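You operate a simulated robot arm through the tools that you are given. There is no shell and no other tool. Be economical: measure what you need, move in short steps, check, and stop when the job is done.

The job below is to be done with a simulated two-armed robot. You get a single attempt, and the scene is never put back.

## Task
Take the cap off the jar on the top of the cake bench and lay it down there.

The check looks at the end state, three seconds after you hand in, the way a careful person would. Anything else that was tipped, shoved, dropped, spilled or broken makes it a failure. A push-on lid holds only when it is set on centred and level and pressed home; a screw cap is set on level and turned clockwise until tight.

## Robot
Two 7-joint arms with three-finger grippers on one trunk, on a base that drives. Base frame: it is fixed to the floor where the robot stands at the start and does not move with it; the origin is under the middle of the robot, x ahead of it, y to its left, z up. Readings come in m, degrees, newtons and seconds.
The left shoulder is at the start at [0.042, 0.154, 1.007], the right one opposite. With the tool pointing down near the work surface each hand reaches from about 0.24 to 0.64 m from the robot's upright axis, wherever it stands, measured 20 degrees to its own side. Payload 2.69 kg a hand.
Tool frame (each hand has its own): the origin (TCP) lies between the finger pads and is the grasp point; the fingertips stand 0.029 m ahead of it; z points along the fingers, y is the line along which they close. Largest opening 0.12 m; the body of the gripper starts 0.078 m behind the TCP.
Orientation is that of the tool frame in the base frame, as [roll, pitch, yaw] about the fixed x, y, z axes, in that order (R = Rz(yaw) Ry(pitch) Rx(roll)). With the fingers straight down and closing along the base's y, the tool's x points along the base's -x, its y along +y and its z along -z.

## Interface
- The arms move only by the tool drive_tool. It takes "left_rows", "right_rows" or both (then of equal length, played together; a hand with none holds still); each is one flat list of numbers, 6 for each row, row after row: the shift along the tool's x, y, z in m, then the turn, a rotation vector about the tool's x, y, z in degrees. In form: [dx, dy, dz, wx, wy, wz, dx, dy, dz, wx, wy, wz, ...]. A call has 1 to 20 rows; each row shifts and turns the commanded pose from where the row before left it, along the tool's axes as they then stand. "left_claw" and "right_claw" are, for a hand that has rows, the finger opening in m, from 0 to 0.12, set as the call begins (left out, the last holds). A row lasts 0.2 s, in which the tool goes at most 0.05 m and 8.6 degrees; a call with a longer step from one row to the next is refused whole, and so is a gripper value outside its range. A pose out of reach is approached as far as the arm can. The call stops where the force on the tool passes 40 N (or 10 N more than at its start, if that is more) or the arm is blocked; 0.2 s more then pass. Each finger halts on what it meets, pressing with about 26 N; the grip force reading is that of the motor and also rises with nothing between the fingers. The clock runs only during rows and for 0.2 s after the last one: add rows that do not move to give the fingers time. The reply holds the time, the measured pose of the TCP, the force on the tool along the base axes, the opening and the grip force, in the units named above and with some noise, with the torque about the TCP (base axes, N m) and any sound that the robot's microphone picked up.
- Cameras (640 x 400 px; columns grow to the right, rows downward): "scene" is now at [0.1552, -0.0091, 1.174]; the picture's right is [-0.09, -1.00, 0.00], its down [-0.39, 0.04, -0.92] and it looks along [0.91, -0.08, -0.40] (base axes); focal length 214 px, centre (320, 200). "left" rides on the left gripper at [0.063, 0, -0.104] in its tool frame; the picture's right is [0.00, 1.00, 0.00], its down [-0.83, 0.00, -0.56] and it looks along [-0.56, 0.00, 0.83] (tool axes); focal length 275 px, centre (320, 200). "right" rides on the right gripper at [0.063, 0, -0.104] in its tool frame; the picture's right is [0.00, 1.00, 0.00], its down [-0.83, 0.00, -0.56] and it looks along [-0.56, 0.00, 0.83] (tool axes); focal length 275 px, centre (320, 200). There is no depth. A picture from a camera that has moved, and an enlarged one, comes with that camera's place and axes in the base frame and with its lens.
- get_image(camera): a new picture of that camera. The clock stands still meanwhile.
- slide_trunk(by): slides the trunk up (or, below 0, down) by that many m; the arms and the scene camera ride with it, the base frame stays. It gives what a move gives, with no picture.
- base_move(legs): drives the robot by 1 to 6 legs, each [ahead, left, turn to the left] in m, m and degrees, along the robot's own axes; the way and the turn of a leg run together, so that a leg with both is an arc; at most 1.5 m and 180 degrees a leg. The arms and the cameras ride along, it lands a little off, and it stops where it bumps. It gives what a move gives.
- head_to(pan, tilt): turns the head with the scene camera to pan (to the left, within 80 degrees either way) and tilt (down, from -29 to 69), counted from straight ahead of the robot. It gives what a move gives.
- zoom(camera, box): a new picture of the part [left, top, right, bottom] of that camera's present view, enlarged. The clock stands still meanwhile.
- close_job(): hands the job in; it is judged then, once.

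Work in short steps. Places have to be worked out from the pictures, the camera data and where the tool is seen: move nearer, look again, correct. Check each grasp and each placing, and mend what went wrong. You have 120 turns and 88 pictures in all, those below and enlarged ones among them. Open the grippers and draw the arms clear of the work before you hand the job in, unless the task says otherwise; then end with one line.

The tools are called after "Call:" as name(argument=value, ...) on one line, values as JSON. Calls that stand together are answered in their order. drive_tool: Moves the arms, as the interface text tells. Its arguments: {"type":"object","properties":{"left_rows":{"type":"array"},"left_claw":{"type":"number"},"right_rows":{"type":"array"},"right_claw":{"type":"number"}},"required":[]} The other tools are called the same way: slide_trunk (by) slides the trunk up or down; base_move (legs) drives the base; head_to (pan, tilt) turns the head that bears the scene camera; get_image (camera) takes a picture; zoom (camera, box) takes an enlarged picture of a part of a camera's view; close_job () hands the job in.

At the start:

```text
clock: 0.0
left_position: [0.3697, 0.1688, 1.1035]
left_tcp_rot: [180.0, 0.0, -180.0]
left_wrist_force: [-0.5, 0.4, 0.0]
left_torque: [0.01, -0.01, 0.0]
left_width: 0.1201
left_grasp_force: 0.2
right_position: [0.3141, -0.1433, 1.1004]
right_tcp_rot: [-180.0, 0.0, 180.0]
right_wrist_force: [0.2, 0.4, 0.2]
right_torque: [0.02, 0.0, -0.02]
right_width: 0.12
right_grasp_force: 0.1
trunk travel left (down, up): [-0.375, 0.063]
robot x, y, heading: [-0.0007, 0.0002, -0.2]
head pan, tilt: [-5.3, 23.3]
```

scene: 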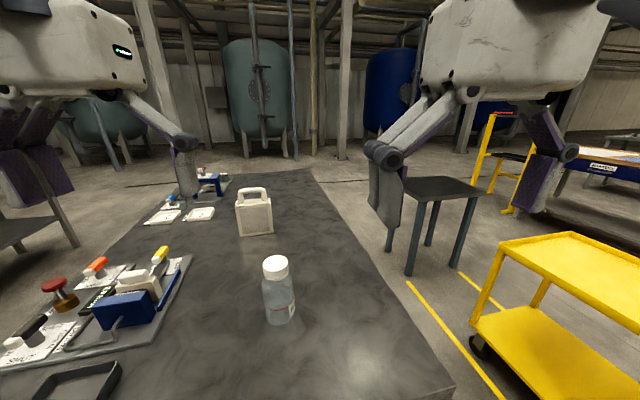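
right: 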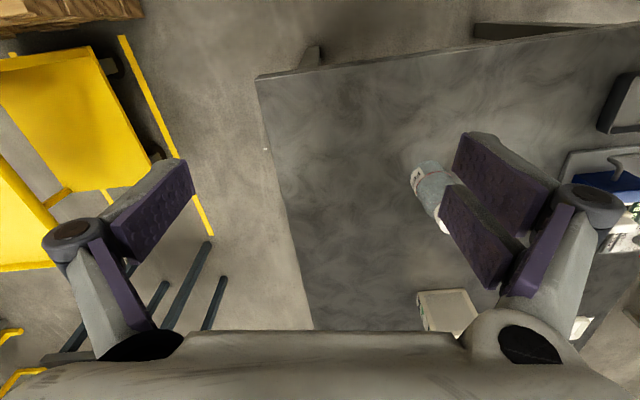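
left: 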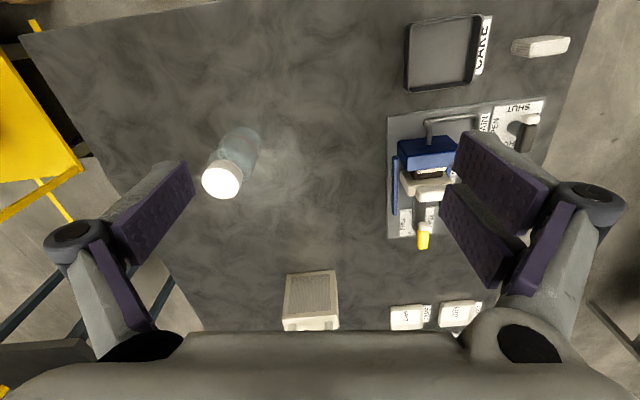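

The capped jar stands near the front of the dark bench. I'll enlarge the view to see what the cap is like and what the labels say.

Call:
zoom(camera="scene", box=[220, 170, 340, 340])

Call:
zoom(camera="left", box=[170, 0, 610, 340])

Call:
zoom(camera="scene", box=[0, 160, 240, 400])

```text
2.35 times, centred on (280, 255) of scene
camera zoom: at [0.1552, -0.0091, 1.174], right [-0.09, -1.0, 0.0], down [-0.39, 0.04, -0.92], along [0.91, -0.08, -0.4], focal length 505 px, centre (414, 71)
```

zoom: 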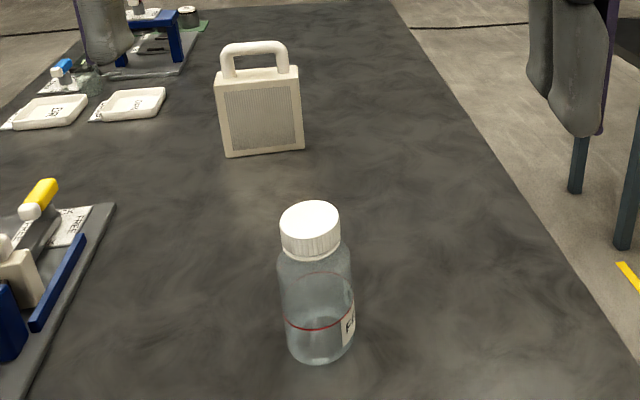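

```text
1.18 times, centred on (390, 170) of left
camera zoom: at [0.3066, 0.1681, 1.2073], right [0.0, 1.0, 0.0], down [0.83, 0.0, 0.56], along [0.56, 0.0, -0.83], focal length 324 px, centre (238, 235)
```

zoom: 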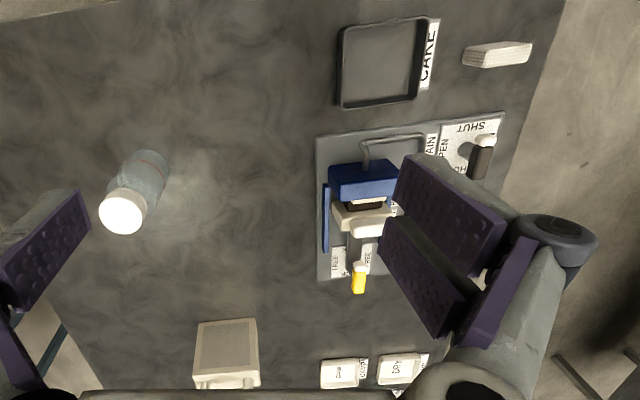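

```text
1.67 times, centred on (120, 280) of scene
camera zoom: at [0.1552, -0.0091, 1.174], right [-0.09, -1.0, 0.0], down [-0.39, 0.04, -0.92], along [0.91, -0.08, -0.4], focal length 358 px, centre (653, 67)
```

zoom: 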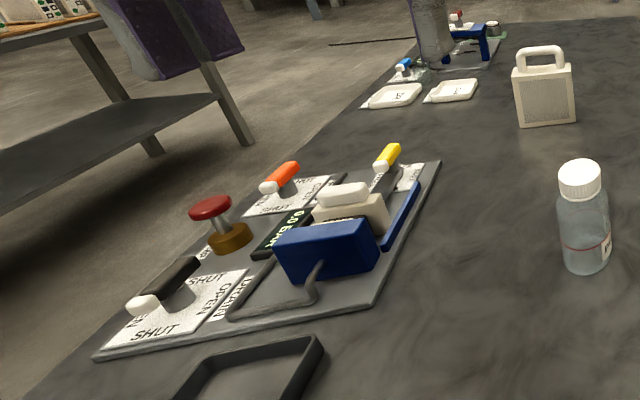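

The jar has a ribbed, probably screw-on cap. From two views I place the cap top at about (0.48, 0.046, 0.91), with a cap diameter of about 0.047 m and a body of about 0.064 m, and the table at z≈0.765. The left hand will hold the body from a low tilted approach and the right hand will unscrew from above, so I turn the left hand first.

Call:
drive_tool(left_rows=[0, 0, 0, 0, 0, 7.5, 0, 0, 0, 0, 0, 7.5, 0, 0, 0, 0, 0, 7.5, 0, 0, 0, 0, 0, 7.5, 0, 0, 0, 0, -7.86, 0, 0, 0, 0, 0, -7.86, 0, 0, 0, 0, 0, -7.86, 0, 0, 0, 0, 0, -7.86, 0, 0, 0, 0, 0, -7.86, 0, 0, 0, 0, 0, -7.86, 0, 0, 0, 0, 0, -7.86, 0], left_claw=0.12)

```text
clock: 2.4
left_position: [0.3693, 0.1681, 1.1043]
left_tcp_rot: [-179.9, 55.2, 150.0]
left_wrist_force: [-0.6, 0.3, -0.2]
left_torque: [0.01, 0.04, -0.04]
left_width: 0.1201
left_grasp_force: 0.1
right_position: [0.3125, -0.1415, 1.1009]
right_tcp_rot: [180.0, 0.1, 180.0]
right_wrist_force: [0.4, -0.2, -0.6]
right_torque: [0.0, 0.0, 0.0]
right_width: 0.1203
right_grasp_force: 0.1
trunk travel left (down, up): [-0.375, 0.063]
robot x, y, heading: [-0.0014, -0.0046, 0.1]
head pan, tilt: [-5.3, 23.3]
```

The rotation is as planned. Next I move the left hand to a standoff about 0.13 m short of the jar body along the approach.

Call:
drive_tool(left_rows=[0.024, -0.0082, 0.027, 0, 0, 0, 0.024, -0.0082, 0.027, 0, 0, 0, 0.024, -0.0082, 0.027, 0, 0, 0, 0.024, -0.0082, 0.027, 0, 0, 0, 0.024, -0.0082, 0.027, 0, 0, 0, 0.024, -0.0082, 0.027, 0, 0, 0])

Call:
get_image(camera="scene")

Call:
get_image(camera="left")

```text
clock: 3.8
left_position: [0.4231, 0.0956, 0.9024]
left_tcp_rot: [-179.7, 55.0, 150.1]
left_wrist_force: [0.0, 0.9, -0.6]
left_torque: [0.04, -0.01, -0.02]
left_width: 0.1199
left_grasp_force: 0.0
left hand out of reach, approached as far as the arm can: row 3, 4, 5
right_position: [0.3125, -0.1419, 1.0998]
right_tcp_rot: [180.0, 0.0, 180.0]
right_wrist_force: [0.3, 0.3, 0.3]
right_torque: [-0.01, -0.02, 0.01]
right_width: 0.1201
right_grasp_force: 0.1
trunk travel left (down, up): [-0.375, 0.063]
robot x, y, heading: [0.0015, -0.0006, -0.2]
head pan, tilt: [-5.3, 23.3]
```

```text
81 pictures are left
camera scene: at [0.1555, -0.0094, 1.1739], right [-0.09, -1.0, 0.0], down [-0.39, 0.04, -0.92], along [0.91, -0.08, -0.4], focal length 214 px, centre (320, 200)
```

scene: 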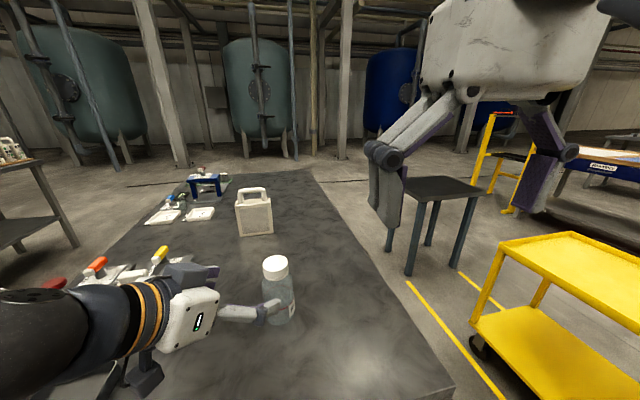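

```text
80 pictures are left
camera left: at [0.3194, 0.1562, 0.9102], right [0.5, 0.86, 0.0], down [0.02, -0.01, 1.0], along [0.86, -0.5, -0.02], focal length 275 px, centre (320, 200)
```

left: 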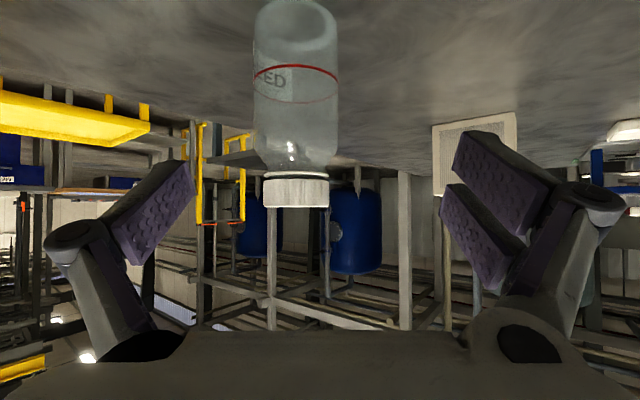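

The left arm hits its near limit at this tilt, so I back the base off by 0.08 m to give the elbow room. The jar estimate is confirmed: cap z 0.887–0.912, axis at about (0.478, 0.045).

Call:
base_move(legs=[[-0.08, 0, 0]])

```text
clock: 5.0
left_position: [0.3745, 0.097, 0.8986]
left_tcp_rot: [-179.3, 54.5, 150.6]
left_wrist_force: [0.6, -0.5, 0.4]
left_torque: [0.03, 0.0, 0.0]
left_width: 0.1203
left_grasp_force: 0.1
right_position: [0.265, -0.1414, 1.0977]
right_tcp_rot: [-180.0, -0.6, 179.9]
right_wrist_force: [-0.8, 0.3, 0.2]
right_torque: [-0.02, 0.0, -0.01]
right_width: 0.1201
right_grasp_force: 0.1
trunk travel left (down, up): [-0.375, 0.063]
robot x, y, heading: [-0.0575, -0.0003, 0.1]
head pan, tilt: [-5.3, 23.3]
stopped in leg 1: the robot was blocked; the commanded pose is now the measured one
```

The base stopped after 0.057 m against something behind, which should still be enough room. I advance the left hand along its approach part way and look again.

Call:
drive_tool(left_rows=[0.001, 0.0024, 0.02, 0, 0, 0, 0.001, 0.0024, 0.02, 0, 0, 0, 0.001, 0.0024, 0.02, 0, 0, 0])

Call:
get_image(camera="left")

Call:
get_image(camera="scene")

```text
clock: 5.8
left_position: [0.419, 0.0774, 0.8569]
left_tcp_rot: [-179.0, 54.1, 150.9]
left_wrist_force: [-1.1, 0.6, 0.1]
left_torque: [-0.03, 0.0, -0.01]
left_width: 0.1196
left_grasp_force: 0.0
right_position: [0.2679, -0.141, 1.0944]
right_tcp_rot: [180.0, -1.1, 179.8]
right_wrist_force: [0.7, -0.5, -0.4]
right_torque: [0.03, 0.0, -0.01]
right_width: 0.1199
right_grasp_force: 0.0
trunk travel left (down, up): [-0.375, 0.063]
robot x, y, heading: [-0.0616, 0.0029, -0.1]
head pan, tilt: [-5.3, 23.3]
```

```text
79 pictures are left
camera left: at [0.3146, 0.1377, 0.8662], right [0.5, 0.86, -0.01], down [0.04, -0.01, 1.0], along [0.86, -0.5, -0.04], focal length 275 px, centre (320, 200)
```

left: 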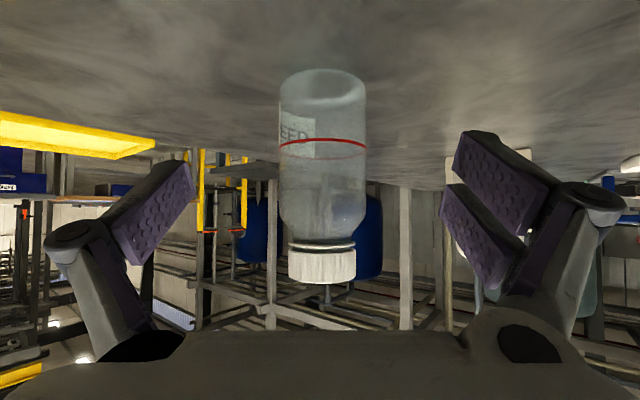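

```text
78 pictures are left
camera scene: at [0.1114, -0.0082, 1.1711], right [-0.09, -1.0, 0.0], down [-0.41, 0.04, -0.91], along [0.91, -0.09, -0.41], focal length 214 px, centre (320, 200)
```

scene: 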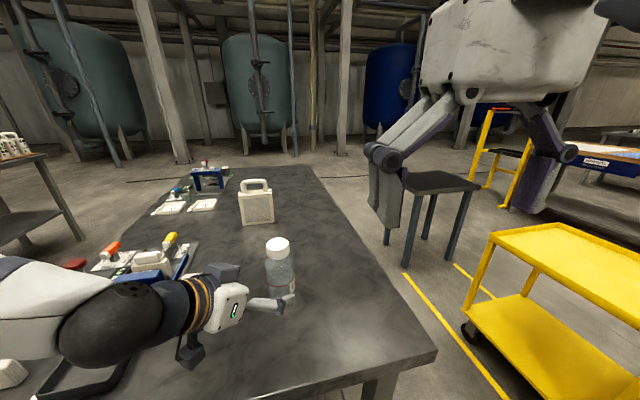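

The pitch readings suggest the whole robot leans about 1° forward since the bump. I ease the base forward slightly, since the open fingers straddle the jar with room, and check the lean.

Call:
base_move(legs=[[0.015, 0, 0]])

```text
clock: 6.5
left_position: [0.4193, 0.0776, 0.8651]
left_tcp_rot: [-180.0, 54.8, 150.1]
left_wrist_force: [0.3, 0.5, -0.4]
left_torque: [-0.01, -0.02, 0.01]
left_width: 0.1198
left_grasp_force: 0.0
right_position: [0.2641, -0.142, 1.0997]
right_tcp_rot: [180.0, -0.1, 179.8]
right_wrist_force: [0.7, -0.1, 0.2]
right_torque: [0.0, -0.01, 0.0]
right_width: 0.12
right_grasp_force: 0.1
trunk travel left (down, up): [-0.375, 0.063]
robot x, y, heading: [-0.0477, -0.0007, 0.0]
head pan, tilt: [-5.3, 23.3]
```

The robot is level again. The jar axis is at about (0.478, 0.044), straight along the tool's z, so I advance 0.084 m to put the body between the pads.

Call:
drive_tool(left_rows=[0.0005, 0, 0.021, 0, 0, 0, 0.0005, 0, 0.021, 0, 0, 0, 0.0005, 0, 0.021, 0, 0, 0, 0.0005, 0, 0.021, 0, 0, 0])

Call:
get_image(camera="left")

Call:
zoom(camera="scene", box=[160, 200, 400, 360])

```text
clock: 7.5
left_position: [0.4781, 0.044, 0.8157]
left_tcp_rot: [-179.9, 54.9, 150.1]
left_wrist_force: [0.2, 0.8, 0.4]
left_torque: [0.03, 0.01, 0.02]
left_width: 0.1199
left_grasp_force: 0.0
right_position: [0.2649, -0.1416, 1.1001]
right_tcp_rot: [180.0, -0.2, 179.9]
right_wrist_force: [-0.3, 0.2, -0.1]
right_torque: [0.01, 0.02, 0.03]
right_width: 0.1201
right_grasp_force: 0.1
trunk travel left (down, up): [-0.375, 0.063]
robot x, y, heading: [-0.0505, 0.0016, 0.1]
head pan, tilt: [-5.3, 23.3]
```

```text
77 pictures are left
camera left: at [0.3729, 0.104, 0.8225], right [0.5, 0.86, 0.0], down [0.02, -0.01, 1.0], along [0.86, -0.5, -0.02], focal length 275 px, centre (320, 200)
```

left: 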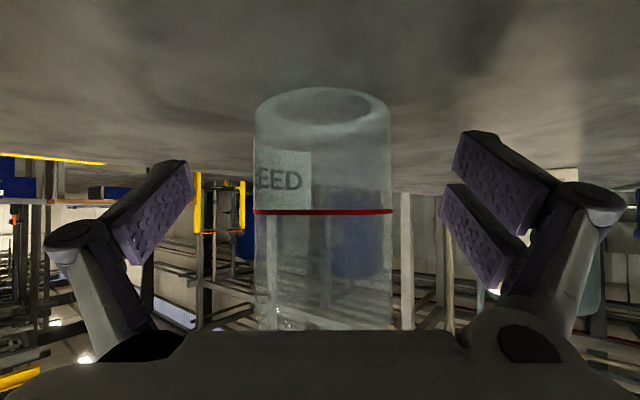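

```text
2.50 times, centred on (280, 280) of scene
camera zoom: at [0.1065, -0.0086, 1.1739], right [-0.09, -1.0, 0.0], down [-0.39, 0.04, -0.92], along [0.91, -0.09, -0.4], focal length 536 px, centre (420, 0)
```

zoom: 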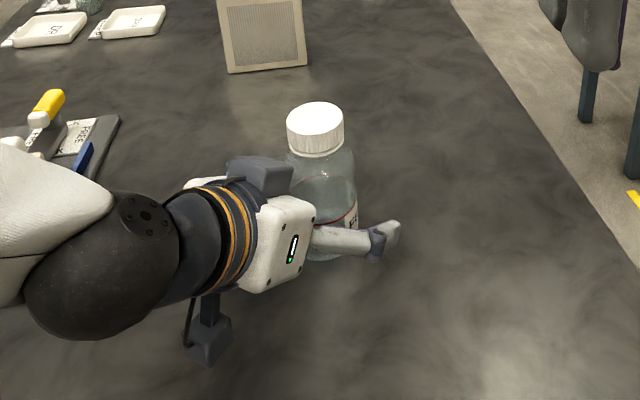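

The jar sits centred between the pads. I close the left gripper on the body.

Call:
drive_tool(left_rows=[0, 0, 0, 0, 0, 0, 0, 0, 0, 0, 0, 0, 0, 0, 0, 0, 0, 0, 0, 0, 0, 0, 0, 0], left_claw=0.04)

Call:
get_image(camera="scene")

```text
clock: 8.5
left_position: [0.4782, 0.0434, 0.8154]
left_tcp_rot: [-179.9, 55.0, 150.0]
left_wrist_force: [0.0, -0.4, 2.5]
left_torque: [0.04, -0.09, -0.04]
left_width: 0.0554
left_grasp_force: 25.8
right_position: [0.2637, -0.1427, 1.0994]
right_tcp_rot: [-180.0, -0.1, 179.8]
right_wrist_force: [-0.4, -0.4, 1.0]
right_torque: [-0.01, 0.01, -0.04]
right_width: 0.1199
right_grasp_force: 0.0
trunk travel left (down, up): [-0.375, 0.063]
robot x, y, heading: [-0.047, 0.0001, -0.3]
head pan, tilt: [-5.3, 23.3]
```

```text
75 pictures are left
camera scene: at [0.1062, -0.0085, 1.174], right [-0.09, -1.0, 0.0], down [-0.39, 0.04, -0.92], along [0.91, -0.09, -0.4], focal length 214 px, centre (320, 200)
```

scene: 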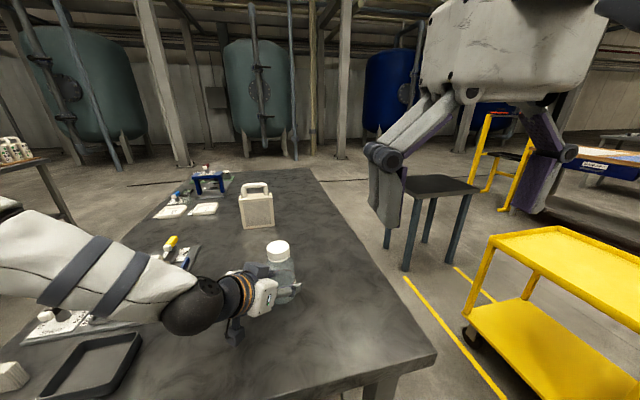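

The left grip is firm at width 0.055 with 26 N. I now bring the right hand over the jar at z 1.10 and turn its yaw to −30°, ready for a counter-clockwise stroke.

Call:
drive_tool(right_rows=[-0.0357, 0.031, 0, 0, 0, 0, -0.0357, 0.031, 0, 0, 0, 0, -0.0357, 0.031, 0, 0, 0, 0, -0.0357, 0.031, 0, 0, 0, 0, -0.0357, 0.031, 0, 0, 0, 0, -0.0357, 0.031, 0, 0, 0, 0, 0, 0, 0, 0, 0, 7.5, 0, 0, 0, 0, 0, 7.5, 0, 0, 0, 0, 0, 7.5, 0, 0, 0, 0, 0, 7.5], right_claw=0.075)

Call:
get_image(camera="right")

Call:
get_image(camera="scene")

```text
clock: 10.7
left_position: [0.4776, 0.043, 0.8144]
left_tcp_rot: [-179.9, 54.9, 150.0]
left_wrist_force: [-0.8, -1.4, 3.9]
left_torque: [0.09, -0.06, 0.0]
left_width: 0.0557
left_grasp_force: 26.0
right_position: [0.4177, 0.0212, 1.0656]
right_tcp_rot: [-179.9, -0.1, 149.6]
right_wrist_force: [0.6, -0.2, -0.9]
right_torque: [0.03, 0.01, -0.03]
right_width: 0.0753
right_grasp_force: 0.1
right hand out of reach, approached as far as the arm can: row 5, 6
trunk travel left (down, up): [-0.375, 0.063]
robot x, y, heading: [-0.0488, 0.0005, 0.1]
head pan, tilt: [-5.3, 23.3]
```

```text
74 pictures are left
camera right: at [0.3626, 0.0535, 1.1696], right [0.5, 0.87, 0.0], down [0.72, -0.42, 0.55], along [0.48, -0.28, -0.83], focal length 275 px, centre (320, 200)
```

right: 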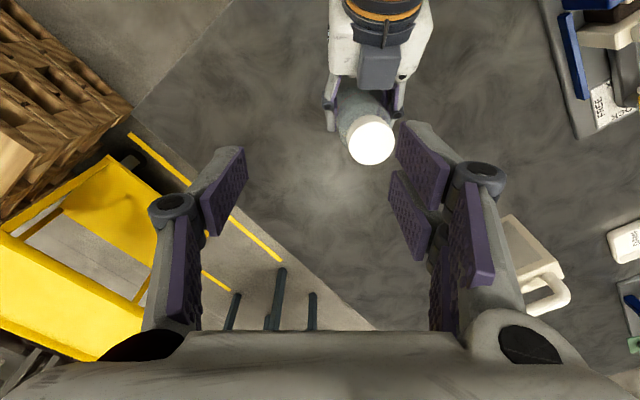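

```text
73 pictures are left
camera scene: at [0.1059, -0.0085, 1.174], right [-0.09, -1.0, 0.0], down [-0.39, 0.04, -0.92], along [0.91, -0.09, -0.4], focal length 214 px, centre (320, 200)
```

scene: 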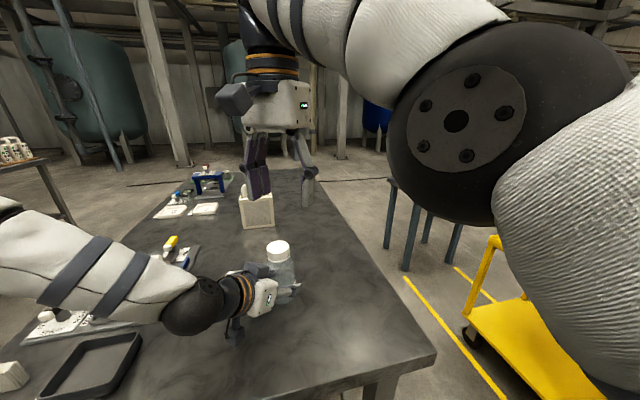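

The right arm can't reach that point at z 1.10, so I lower it 0.06 m and see where it settles.

Call:
drive_tool(right_rows=[0, 0, 0.03, 0, 0, 0, 0, 0, 0.03, 0, 0, 0])

```text
clock: 11.3
left_position: [0.4759, 0.0435, 0.815]
left_tcp_rot: [-180.0, 54.9, 150.0]
left_wrist_force: [-1.6, 0.0, 4.3]
left_torque: [0.08, -0.06, -0.01]
left_width: 0.0555
left_grasp_force: 26.1
right_position: [0.4176, 0.0215, 1.0045]
right_tcp_rot: [180.0, -0.2, 149.8]
right_wrist_force: [0.3, 0.3, 1.6]
right_torque: [0.01, -0.02, 0.01]
right_width: 0.075
right_grasp_force: 0.1
trunk travel left (down, up): [-0.375, 0.063]
robot x, y, heading: [-0.0488, 0.0002, -0.0]
head pan, tilt: [-5.3, 23.3]
```

The commanded pose follows the reached one. The right camera puts the cap centre at (0.477, 0.045), so I shift sideways over it at this height.

Call:
drive_tool(right_rows=[-0.0131, 0.0166, 0, 0, 0, 0, -0.0131, 0.0166, 0, 0, 0, 0, -0.0131, 0.0166, 0, 0, 0, 0])

Call:
get_image(camera="right")

```text
clock: 12.1
left_position: [0.4785, 0.0441, 0.8155]
left_tcp_rot: [-179.9, 54.9, 150.0]
left_wrist_force: [0.3, 0.3, 3.2]
left_torque: [0.07, -0.11, -0.02]
left_width: 0.0554
left_grasp_force: 25.9
right_position: [0.4481, 0.0308, 1.005]
right_tcp_rot: [180.0, -0.1, 149.6]
right_wrist_force: [0.1, 0.3, -0.3]
right_torque: [0.01, -0.01, 0.01]
right_width: 0.0747
right_grasp_force: 0.1
right hand out of reach, approached as far as the arm can: row 2, 3
trunk travel left (down, up): [-0.375, 0.063]
robot x, y, heading: [-0.0482, -0.0011, -0.1]
head pan, tilt: [-5.3, 23.3]
```

```text
72 pictures are left
camera right: at [0.3932, 0.0623, 1.1091], right [0.5, 0.86, 0.0], down [0.72, -0.42, 0.56], along [0.48, -0.28, -0.83], focal length 275 px, centre (320, 200)
```

right: 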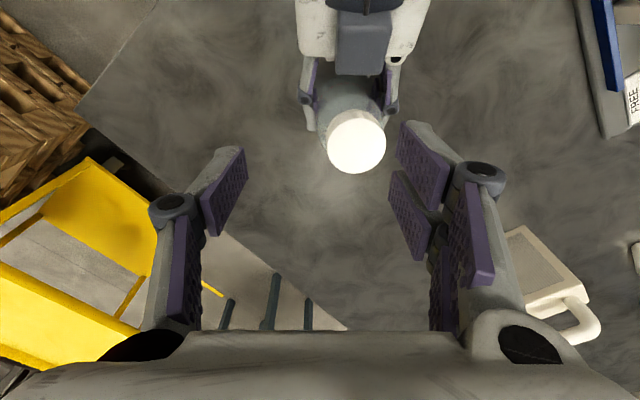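

The right arm is at its far limit here, and a higher shoulder would help. I release the jar with the left hand first so that raising the trunk does not lift it.

Call:
drive_tool(left_rows=[0, 0, 0, 0, 0, 0, 0, 0, 0, 0, 0, 0, 0, 0, 0, 0, 0, 0], left_claw=0.12)

Call:
slide_trunk(by=0.06)

Call:
get_image(camera="scene")

```text
clock: 12.9
left_position: [0.4772, 0.0444, 0.8156]
left_tcp_rot: [-180.0, 54.9, 150.1]
left_wrist_force: [-0.5, 0.5, 0.7]
left_torque: [0.01, -0.05, -0.03]
left_width: 0.1198
left_grasp_force: 0.1
right_position: [0.449, 0.0308, 1.0052]
right_tcp_rot: [179.9, 0.0, 149.6]
right_wrist_force: [0.7, -0.6, 0.4]
right_torque: [-0.01, -0.02, -0.01]
right_width: 0.0748
right_grasp_force: 0.1
trunk travel left (down, up): [-0.375, 0.063]
robot x, y, heading: [-0.0496, -0.0001, 0.2]
head pan, tilt: [-5.3, 23.3]
```

```text
clock: 13.9
left_position: [0.4767, 0.0434, 0.8724]
left_tcp_rot: [-179.6, 54.6, 150.2]
left_wrist_force: [-0.9, -0.8, -1.3]
left_torque: [-0.02, -0.06, -0.01]
left_width: 0.1199
left_grasp_force: 0.1
right_position: [0.3983, 0.0301, 1.18]
right_tcp_rot: [172.8, 11.9, 148.9]
right_wrist_force: [0.1, 0.6, -0.6]
right_torque: [0.01, 0.04, 0.02]
right_width: 0.0752
right_grasp_force: 0.1
trunk travel left (down, up): [-0.435, 0.003]
robot x, y, heading: [-0.0486, 0.002, -0.1]
head pan, tilt: [-5.3, 23.3]
```

```text
71 pictures are left
camera scene: at [0.0489, -0.0084, 1.2422], right [-0.09, -1.0, 0.0], down [-0.39, 0.04, -0.92], along [0.91, -0.09, -0.4], focal length 214 px, centre (320, 200)
```

scene: 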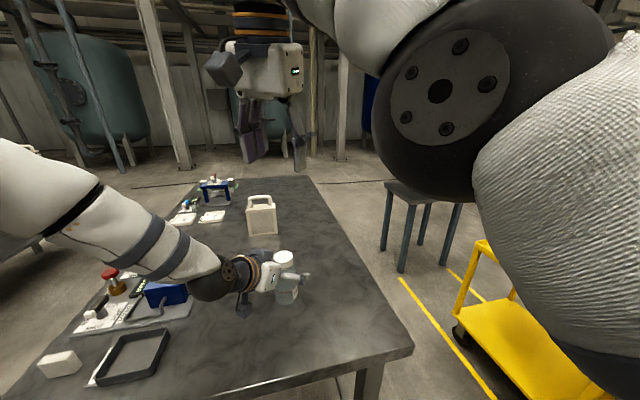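

Raising the trunk also moved the shoulders back by about 0.057 m, so the base must go forward again. First I draw the left hand back and up along its approach, clear of the jar.

Call:
drive_tool(left_rows=[0, 0, -0.03, 0, 0, 0, 0, 0, -0.03, 0, 0, 0, 0, 0, -0.03, 0, 0, 0, 0, 0, -0.03, 0, 0, 0, 0, 0, -0.03, 0, 0, 0])

Call:
get_image(camera="scene")

```text
clock: 15.1
left_position: [0.3724, 0.104, 0.9632]
left_tcp_rot: [-179.9, 55.0, 150.1]
left_wrist_force: [-0.5, 0.0, -0.6]
left_torque: [-0.04, 0.0, -0.02]
left_width: 0.1199
left_grasp_force: 0.1
right_position: [0.3972, 0.0299, 1.1833]
right_tcp_rot: [172.6, 12.1, 149.0]
right_wrist_force: [-0.7, 0.3, -0.5]
right_torque: [0.0, 0.02, 0.01]
right_width: 0.0747
right_grasp_force: 0.0
trunk travel left (down, up): [-0.435, 0.003]
robot x, y, heading: [-0.0478, -0.0015, -0.0]
head pan, tilt: [-5.3, 23.3]
```

```text
70 pictures are left
camera scene: at [0.0472, -0.0081, 1.2426], right [-0.09, -1.0, 0.0], down [-0.39, 0.04, -0.92], along [0.91, -0.09, -0.4], focal length 214 px, centre (320, 200)
```

scene: 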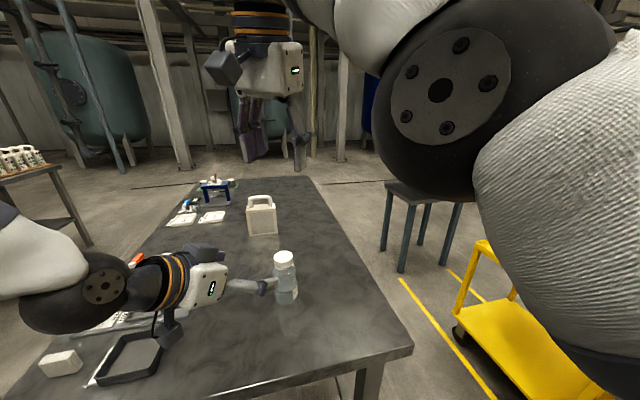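

The jar stands undisturbed. Left fingertips are above cap height, so I drive the base forward 0.07 m.

Call:
base_move(legs=[[0.07, 0, 0]])

Call:
get_image(camera="scene")

Call:
get_image(camera="left")

```text
clock: 16.1
left_position: [0.4434, 0.1044, 0.9615]
left_tcp_rot: [-179.9, 54.9, 150.0]
left_wrist_force: [0.3, 0.4, 0.6]
left_torque: [-0.06, 0.01, -0.01]
left_width: 0.1199
left_grasp_force: 0.0
right_position: [0.4682, 0.028, 1.1815]
right_tcp_rot: [172.7, 12.0, 148.8]
right_wrist_force: [1.6, 0.2, 0.0]
right_torque: [-0.01, 0.02, 0.01]
right_width: 0.0749
right_grasp_force: 0.1
trunk travel left (down, up): [-0.435, 0.003]
robot x, y, heading: [0.0238, 0.0004, -0.3]
head pan, tilt: [-5.3, 23.3]
```

```text
69 pictures are left
camera scene: at [0.1192, -0.0086, 1.2424], right [-0.09, -1.0, 0.0], down [-0.39, 0.04, -0.92], along [0.91, -0.09, -0.4], focal length 214 px, centre (320, 200)
```

scene: 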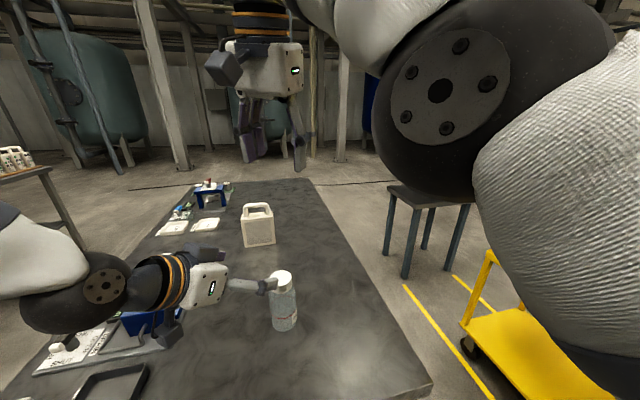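

```text
68 pictures are left
camera left: at [0.3396, 0.1645, 0.9693], right [0.5, 0.86, 0.0], down [0.02, -0.01, 1.0], along [0.86, -0.5, -0.02], focal length 275 px, centre (320, 200)
```

left: 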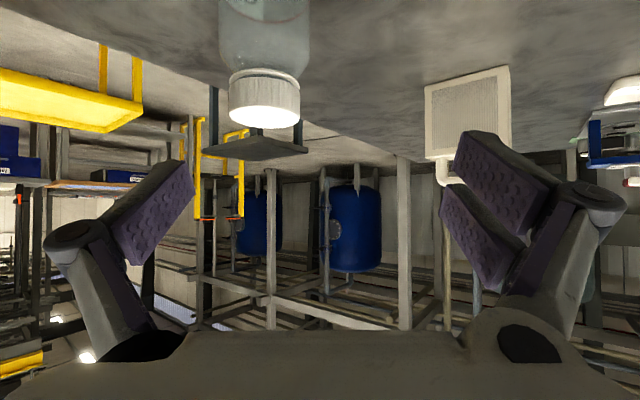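

The jar is unmoved. I lower the left hand to its standoff in line with the jar body, and check the aim.

Call:
drive_tool(left_rows=[0.0286, -0.0114, 0.0074, 0, 0, 0, 0.0286, -0.0114, 0.0074, 0, 0, 0, 0.0286, -0.0114, 0.0074, 0, 0, 0])

Call:
get_image(camera="left")

```text
clock: 16.9
left_position: [0.3991, 0.0902, 0.8788]
left_tcp_rot: [-180.0, 54.9, 150.1]
left_wrist_force: [0.6, 0.0, -0.3]
left_torque: [0.04, -0.03, -0.02]
left_width: 0.12
left_grasp_force: 0.3
right_position: [0.4685, 0.0291, 1.1826]
right_tcp_rot: [172.6, 12.0, 148.8]
right_wrist_force: [-0.3, 1.0, 0.5]
right_torque: [-0.01, 0.0, -0.02]
right_width: 0.0749
right_grasp_force: 0.1
trunk travel left (down, up): [-0.435, 0.003]
robot x, y, heading: [0.0212, -0.0003, -0.3]
head pan, tilt: [-5.3, 23.3]
```

```text
67 pictures are left
camera left: at [0.294, 0.1505, 0.8865], right [0.5, 0.86, 0.0], down [0.02, -0.01, 1.0], along [0.86, -0.5, -0.02], focal length 275 px, centre (320, 200)
```

left: 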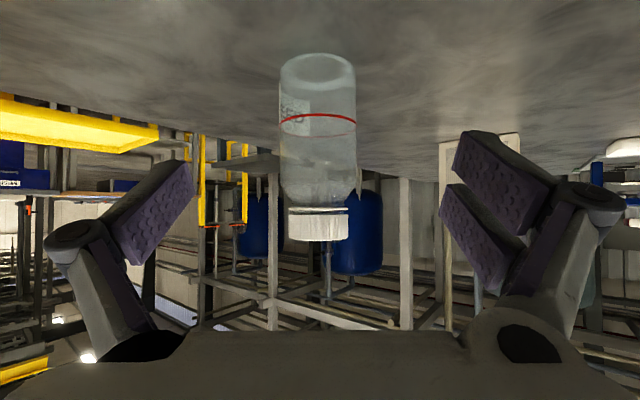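

Aim is centred (column 318). I advance 0.11 m and then close on the body.

Call:
drive_tool(left_rows=[0, 0, 0.022, 0, 0, 0, 0, 0, 0.022, 0, 0, 0, 0, 0, 0.022, 0, 0, 0, 0, 0, 0.022, 0, 0, 0, 0, 0, 0.022, 0, 0, 0])

Call:
drive_tool(left_rows=[0, 0, 0, 0, 0, 0, 0, 0, 0, 0, 0, 0, 0, 0, 0, 0, 0, 0, 0, 0, 0, 0, 0, 0], left_claw=0.04)

```text
clock: 18.1
left_position: [0.475, 0.0439, 0.8156]
left_tcp_rot: [-179.9, 54.9, 150.0]
left_wrist_force: [-1.3, 0.1, 0.8]
left_torque: [0.02, -0.03, 0.01]
left_width: 0.1198
left_grasp_force: 0.1
right_position: [0.4682, 0.0297, 1.1817]
right_tcp_rot: [172.6, 11.9, 148.7]
right_wrist_force: [0.2, -0.3, 0.2]
right_torque: [0.02, 0.02, -0.02]
right_width: 0.075
right_grasp_force: 0.1
trunk travel left (down, up): [-0.435, 0.003]
robot x, y, heading: [0.0216, -0.0006, 0.2]
head pan, tilt: [-5.3, 23.3]
```

```text
clock: 19.1
left_position: [0.476, 0.0433, 0.8171]
left_tcp_rot: [-180.0, 55.1, 150.0]
left_wrist_force: [1.3, -2.1, 5.3]
left_torque: [0.1, -0.17, -0.06]
left_width: 0.0554
left_grasp_force: 26.2
right_position: [0.4687, 0.0295, 1.182]
right_tcp_rot: [172.6, 12.0, 148.7]
right_wrist_force: [0.2, -0.8, 0.1]
right_torque: [0.02, 0.02, 0.02]
right_width: 0.0749
right_grasp_force: 0.0
trunk travel left (down, up): [-0.435, 0.003]
robot x, y, heading: [0.0193, 0.0012, -0.2]
head pan, tilt: [-5.3, 23.3]
```

Left hand holds the jar again. I lower the right hand and remove its 14° tilt.

Call:
drive_tool(right_rows=[0.0073, -0.0044, 0.034, 0, 0, 0, 0.0073, -0.0044, 0.034, 0, 0, 0, 0, 0, 0, 3.5, 6.05, 0, 0, 0, 0, 3.5, 6.05, 0])

```text
clock: 20.1
left_position: [0.4747, 0.0441, 0.8165]
left_tcp_rot: [179.9, 55.0, 150.0]
left_wrist_force: [-0.6, 2.9, 9.8]
left_torque: [0.31, -0.2, 0.04]
left_width: 0.0554
left_grasp_force: 26.6
right_position: [0.4587, 0.0267, 1.1105]
right_tcp_rot: [179.6, -0.2, 149.4]
right_wrist_force: [-0.1, 0.1, -0.2]
right_torque: [0.02, -0.05, -0.02]
right_width: 0.0749
right_grasp_force: 0.1
right hand out of reach, approached as far as the arm can: row 4
trunk travel left (down, up): [-0.435, 0.003]
robot x, y, heading: [0.0245, -0.001, -0.2]
head pan, tilt: [-5.3, 23.3]
```

Level now. I lower the right hand to z≈0.985 before moving sideways.

Call:
drive_tool(right_rows=[0, 0, 0.0417, 0, 0, 0, 0, 0, 0.0417, 0, 0, 0, 0, 0, 0.0417, 0, 0, 0])

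Call:
get_image(camera="right")

Call:
get_image(camera="scene")

```text
clock: 20.9
left_position: [0.4743, 0.0447, 0.8168]
left_tcp_rot: [180.0, 55.0, 149.9]
left_wrist_force: [1.1, 0.3, 10.8]
left_torque: [0.23, -0.26, 0.0]
left_width: 0.0553
left_grasp_force: 26.3
right_position: [0.4599, 0.0316, 0.9836]
right_tcp_rot: [179.7, 0.0, 149.6]
right_wrist_force: [-0.2, -1.0, -0.4]
right_torque: [0.01, 0.0, 0.01]
right_width: 0.075
right_grasp_force: 0.0
trunk travel left (down, up): [-0.435, 0.003]
robot x, y, heading: [0.0208, 0.0022, -0.3]
head pan, tilt: [-5.3, 23.3]
```

```text
66 pictures are left
camera right: at [0.4054, 0.0644, 1.087], right [0.5, 0.86, 0.0], down [0.72, -0.42, 0.56], along [0.48, -0.28, -0.83], focal length 275 px, centre (320, 200)
```

right: 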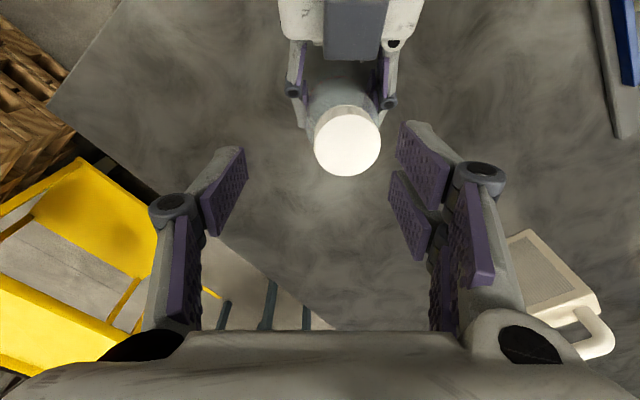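

```text
65 pictures are left
camera scene: at [0.1177, -0.0085, 1.2425], right [-0.09, -1.0, 0.0], down [-0.39, 0.04, -0.92], along [0.91, -0.09, -0.4], focal length 214 px, centre (320, 200)
```

scene: 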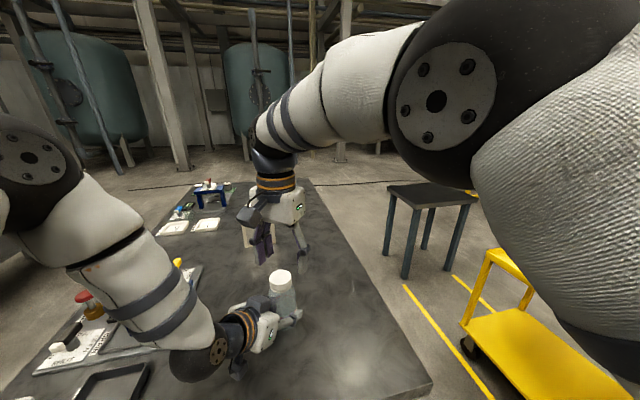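

Cap centre is at (0.475, 0.045). I shift the right hand over it and lower to just above the cap.

Call:
drive_tool(right_rows=[-0.0063, 0.0189, 0, 0, 0, 0, 0, 0, 0.018, 0, 0, 0, 0, 0, 0.018, 0, 0, 0])

Call:
get_image(camera="right")

```text
clock: 21.8
left_position: [0.4755, 0.0445, 0.8165]
left_tcp_rot: [180.0, 55.0, 149.9]
left_wrist_force: [0.3, 0.6, 13.4]
left_torque: [0.24, -0.27, 0.03]
left_width: 0.055
left_grasp_force: 25.8
right_position: [0.4774, 0.0405, 0.9528]
right_tcp_rot: [179.3, -0.1, 149.2]
right_wrist_force: [1.0, 1.1, -0.2]
right_torque: [0.01, 0.0, -0.01]
right_width: 0.0749
right_grasp_force: 0.1
trunk travel left (down, up): [-0.435, 0.003]
robot x, y, heading: [0.0216, 0.0027, -0.1]
head pan, tilt: [-5.3, 23.3]
```

```text
64 pictures are left
camera right: at [0.4222, 0.0715, 1.0561], right [0.51, 0.86, 0.01], down [0.71, -0.43, 0.55], along [0.48, -0.27, -0.83], focal length 275 px, centre (320, 200)
```

right: 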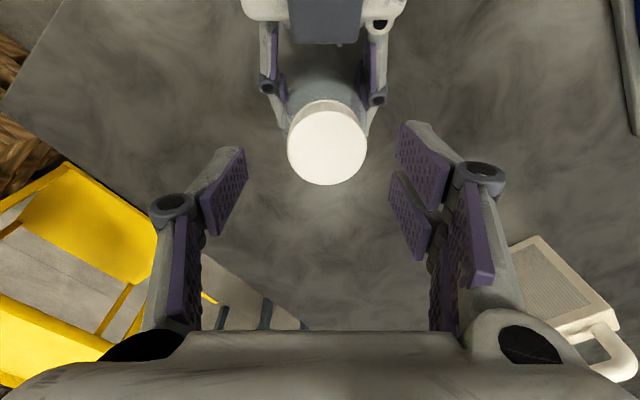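

The cap is about 4–5 mm to the tool's +y. I correct that, descend to z≈0.913 around the cap, and ease the left hand up a hair because its vertical force is creeping.

Call:
drive_tool(right_rows=[0.003, 0.0045, 0, 0, 0, 0, 0, 0, 0.014, 0, 0, 0, 0, 0, 0.013, 0, 0, 0, 0, 0, 0.013, 0, 0, 0], left_rows=[-0.0006, 0, -0.0004, 0, 0, 0, -0.0006, 0, -0.0004, 0, 0, 0, 0, 0, 0, 0, 0, 0, 0, 0, 0, 0, 0, 0])

Call:
get_image(camera="right")

Call:
zoom(camera="scene", box=[180, 180, 360, 400])

```text
clock: 22.8
left_position: [0.4765, 0.0453, 0.8168]
left_tcp_rot: [-179.9, 54.9, 150.0]
left_wrist_force: [-2.2, 0.2, 4.2]
left_torque: [0.09, -0.08, 0.05]
left_width: 0.055
left_grasp_force: 26.0
right_position: [0.4767, 0.0459, 0.9094]
right_tcp_rot: [179.5, -0.2, 149.1]
right_wrist_force: [0.2, 1.5, 0.4]
right_torque: [0.0, 0.02, 0.01]
right_width: 0.075
right_grasp_force: 0.1
trunk travel left (down, up): [-0.435, 0.003]
robot x, y, heading: [0.0195, -0.0023, 0.2]
head pan, tilt: [-5.3, 23.3]
```

```text
63 pictures are left
camera right: at [0.4221, 0.0766, 1.0121], right [0.51, 0.86, 0.01], down [0.71, -0.43, 0.55], along [0.48, -0.28, -0.83], focal length 275 px, centre (320, 200)
```

right: 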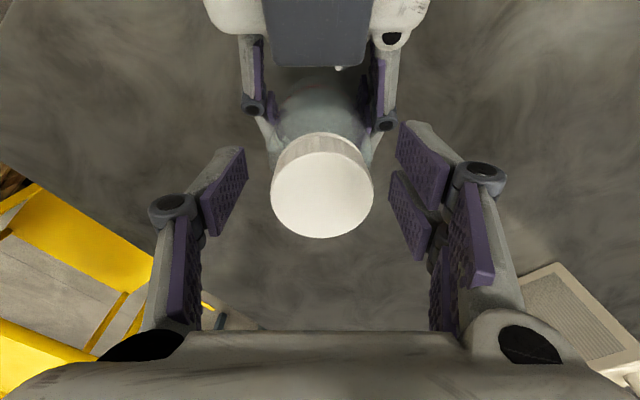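

```text
1.82 times, centred on (270, 290) of scene
camera zoom: at [0.118, -0.0086, 1.2424], right [-0.09, -1.0, 0.0], down [-0.39, 0.04, -0.92], along [0.91, -0.09, -0.4], focal length 390 px, centre (411, 36)
```

zoom: 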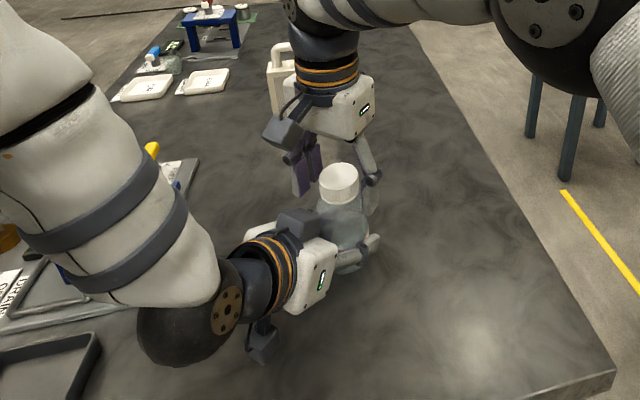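

The cap sits exactly between the right pads (TCP projects to about (320, 187)). I close the right gripper on it.

Call:
drive_tool(right_rows=[0, 0, 0, 0, 0, 0, 0, 0, 0, 0, 0, 0, 0, 0, 0, 0, 0, 0], right_claw=0.03)

```text
clock: 23.6
left_position: [0.4764, 0.0449, 0.8174]
left_tcp_rot: [-179.9, 54.9, 149.8]
left_wrist_force: [-4.6, -5.6, -0.2]
left_torque: [0.5, -0.44, -0.13]
left_width: 0.0552
left_grasp_force: 26.3
right_position: [0.4759, 0.0445, 0.9083]
right_tcp_rot: [179.6, -0.2, 149.0]
right_wrist_force: [3.9, 6.3, 2.7]
right_torque: [0.09, -0.04, 0.1]
right_width: 0.0435
right_grasp_force: 25.9
trunk travel left (down, up): [-0.435, 0.003]
robot x, y, heading: [0.0244, -0.0026, -0.3]
head pan, tilt: [-5.3, 23.3]
```

Cap gripped (width 0.0435, 26 N). I start turning counter-clockwise, about 32° with a slight rise, and watch the torque.

Call:
drive_tool(right_rows=[0, 0, -0.0001, 0, 0, -8, 0, 0, -0.0001, 0, 0, -8, 0, 0, -0.0001, 0, 0, -8, 0, 0, -0.0001, 0, 0, -8])

Call:
get_image(camera="left")

```text
clock: 24.6
left_position: [0.4763, 0.0467, 0.8174]
left_tcp_rot: [-180.0, 54.9, 150.2]
left_wrist_force: [-7.0, 12.5, 1.3]
left_torque: [-0.52, -0.22, 0.1]
left_width: 0.055
left_grasp_force: 25.7
right_position: [0.4748, 0.046, 0.9095]
right_tcp_rot: [-180.0, 0.1, -178.3]
right_wrist_force: [5.8, -12.1, 0.3]
right_torque: [-0.62, -0.28, -0.03]
right_width: 0.043
right_grasp_force: 25.6
trunk travel left (down, up): [-0.435, 0.003]
robot x, y, heading: [0.0201, 0.0026, 0.0]
head pan, tilt: [-5.3, 23.3]
```

```text
61 pictures are left
camera left: at [0.3718, 0.106, 0.8252], right [0.5, 0.87, 0.0], down [0.02, -0.01, 1.0], along [0.87, -0.5, -0.02], focal length 275 px, centre (320, 200)
```

left: 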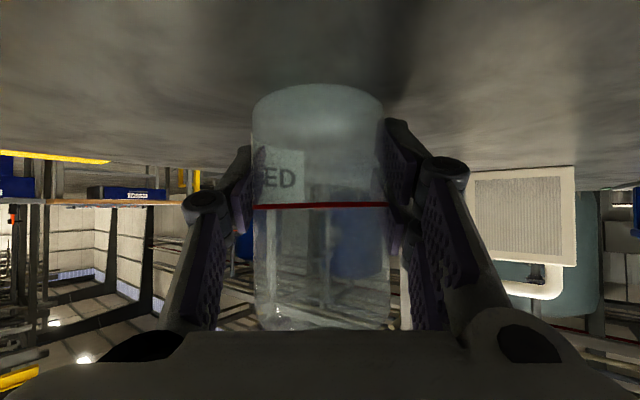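

The body label hasn't moved and torque is small, so the cap turns on the jar. I continue the stroke another 64°.

Call:
drive_tool(right_rows=[0, 0, -0.0001, 0, 0, -8, 0, 0, -0.0001, 0, 0, -8, 0, 0, -0.0001, 0, 0, -8, 0, 0, -0.0001, 0, 0, -8, 0, 0, -0.0001, 0, 0, -8, 0, 0, -0.0001, 0, 0, -8, 0, 0, -0.0001, 0, 0, -8, 0, 0, -0.0001, 0, 0, -8])

Call:
get_image(camera="left")

Call:
get_image(camera="right")

```text
clock: 26.4
left_position: [0.477, 0.0448, 0.8181]
left_tcp_rot: [180.0, 55.0, 150.0]
left_wrist_force: [1.5, 27.3, 5.5]
left_torque: [-1.23, 0.09, -0.02]
left_width: 0.056
left_grasp_force: 25.9
right_position: [0.4754, 0.0462, 0.9114]
right_tcp_rot: [-179.9, 0.2, -114.3]
right_wrist_force: [0.7, -25.0, 4.3]
right_torque: [-0.86, -0.14, -0.02]
right_width: 0.0433
right_grasp_force: 25.8
trunk travel left (down, up): [-0.435, 0.003]
robot x, y, heading: [0.0219, 0.0014, -0.2]
head pan, tilt: [-5.3, 23.3]
```

```text
60 pictures are left
camera left: at [0.3719, 0.1056, 0.8256], right [0.5, 0.86, 0.0], down [0.02, -0.01, 1.0], along [0.86, -0.5, -0.02], focal length 275 px, centre (320, 200)
```

left: 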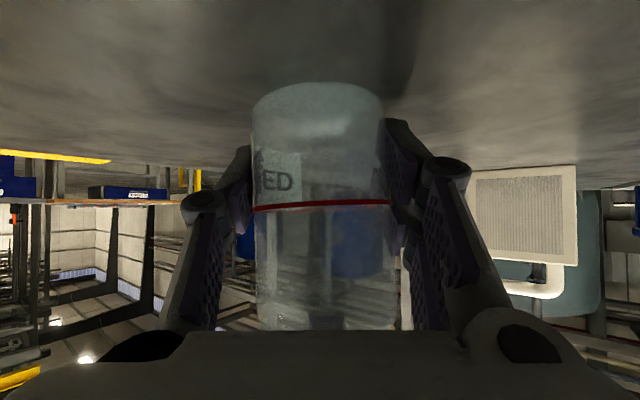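

```text
59 pictures are left
camera right: at [0.4485, -0.0099, 1.0138], right [-0.91, 0.41, 0.0], down [0.34, 0.76, 0.56], along [0.23, 0.51, -0.83], focal length 275 px, centre (320, 200)
```

right: 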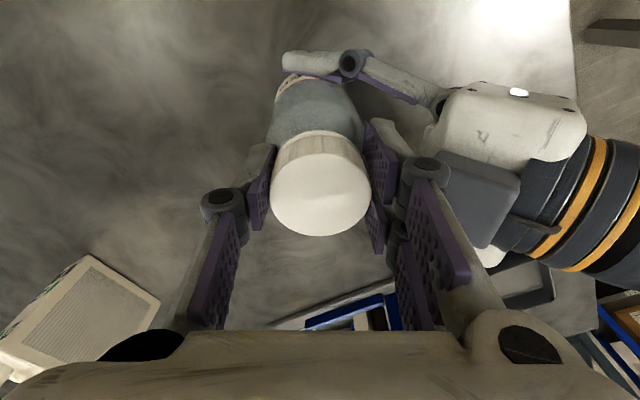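

The cap is turning, but side load between the hands has built to about 25 N. I release the cap with a small opening to keep clear of the left gripper, and look at the relaxed alignment.

Call:
drive_tool(right_rows=[0, 0, 0, 0, 0, 0, 0, 0, 0, 0, 0, 0], right_claw=0.056)

Call:
get_image(camera="right")

```text
clock: 26.9
left_position: [0.4767, 0.0437, 0.8177]
left_tcp_rot: [-179.9, 55.0, 149.7]
left_wrist_force: [-5.0, -3.5, 6.5]
left_torque: [0.03, -0.19, 0.17]
left_width: 0.0549
left_grasp_force: 25.9
right_position: [0.4744, 0.0492, 0.9104]
right_tcp_rot: [-180.0, 0.4, -114.4]
right_wrist_force: [2.9, 0.4, 0.3]
right_torque: [0.0, 0.02, -0.06]
right_width: 0.0553
right_grasp_force: 0.1
trunk travel left (down, up): [-0.435, 0.003]
robot x, y, heading: [0.0185, -0.001, -0.3]
head pan, tilt: [-5.3, 23.3]
```

```text
58 pictures are left
camera right: at [0.4477, -0.0091, 1.0132], right [-0.91, 0.41, 0.0], down [0.34, 0.76, 0.56], along [0.23, 0.51, -0.83], focal length 275 px, centre (320, 200)
```

right: 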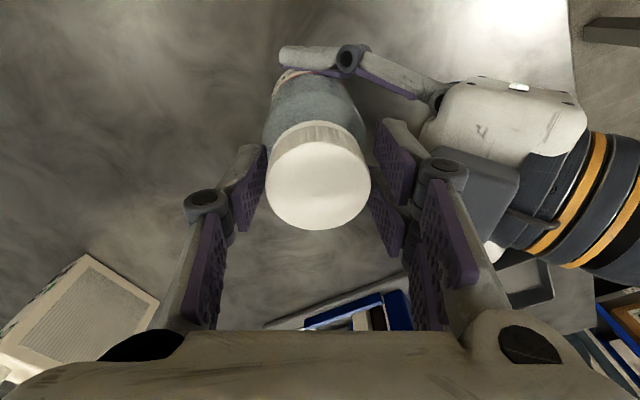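

The cap is about 4 mm off along the tool's x; I correct that, then rotate the open hand back 96° for the next stroke.

Call:
drive_tool(right_rows=[0.004, 0, 0, 0, 0, 0, 0, 0, 0, 0, 0, 8, 0, 0, 0, 0, 0, 8, 0, 0, 0, 0, 0, 8, 0, 0, 0, 0, 0, 8, 0, 0, 0, 0, 0, 8, 0, 0, 0, 0, 0, 8, 0, 0, 0, 0, 0, 8, 0, 0, 0, 0, 0, 8, 0, 0, 0, 0, 0, 8, 0, 0, 0, 0, 0, 8, 0, 0, 0, 0, 0, 8, 0, 0, 0, 0, 0, 8])

Call:
get_image(camera="right")

```text
clock: 29.8
left_position: [0.4765, 0.0445, 0.8185]
left_tcp_rot: [-179.9, 55.0, 150.0]
left_wrist_force: [0.4, -0.5, 8.1]
left_torque: [0.16, 0.08, 0.01]
left_width: 0.0544
left_grasp_force: 25.6
right_position: [0.4761, 0.0417, 0.9113]
right_tcp_rot: [179.5, -0.2, 148.9]
right_wrist_force: [0.4, 0.5, 0.2]
right_torque: [0.01, -0.02, -0.03]
right_width: 0.0562
right_grasp_force: 0.1
trunk travel left (down, up): [-0.435, 0.003]
robot x, y, heading: [0.0226, 0.0012, -0.0]
head pan, tilt: [-5.3, 23.3]
```

```text
57 pictures are left
camera right: at [0.4215, 0.0734, 1.0154], right [0.51, 0.86, 0.01], down [0.71, -0.43, 0.55], along [0.48, -0.28, -0.83], focal length 275 px, centre (320, 200)
```

right: 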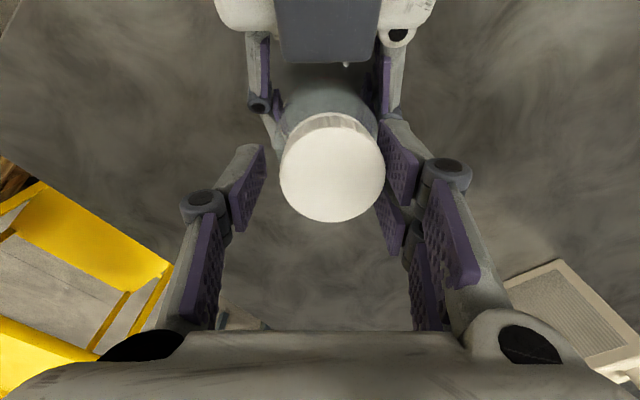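

The cap appears 5 mm toward +y and 4 mm toward +x of the tool. I correct, then regrip.

Call:
drive_tool(right_rows=[0.004, 0.005, 0, 0, 0, 0, 0, 0, 0, 0, 0, 0])

Call:
get_image(camera="right")

```text
clock: 30.4
left_position: [0.4765, 0.0452, 0.8177]
left_tcp_rot: [-179.8, 55.0, 150.0]
left_wrist_force: [-0.5, -0.7, 7.7]
left_torque: [0.14, 0.07, 0.02]
left_width: 0.0547
left_grasp_force: 26.0
right_position: [0.4761, 0.0484, 0.9117]
right_tcp_rot: [179.5, -0.2, 149.1]
right_wrist_force: [0.1, -0.2, -0.7]
right_torque: [0.04, -0.02, 0.02]
right_width: 0.056
right_grasp_force: 0.0
trunk travel left (down, up): [-0.435, 0.003]
robot x, y, heading: [0.022, -0.0009, -0.0]
head pan, tilt: [-5.3, 23.3]
```

```text
56 pictures are left
camera right: at [0.4207, 0.0801, 1.0147], right [0.51, 0.86, 0.01], down [0.71, -0.43, 0.55], along [0.48, -0.28, -0.83], focal length 275 px, centre (320, 200)
```

right: 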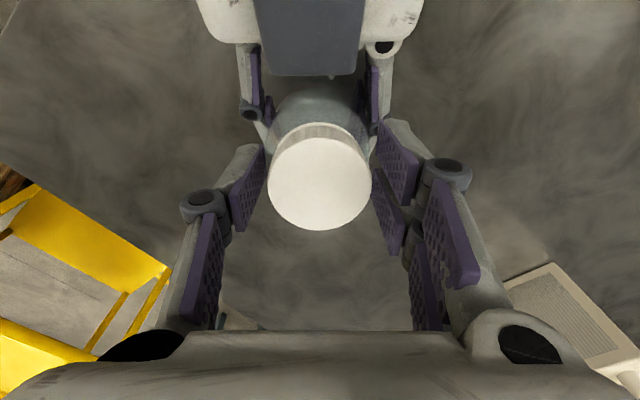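

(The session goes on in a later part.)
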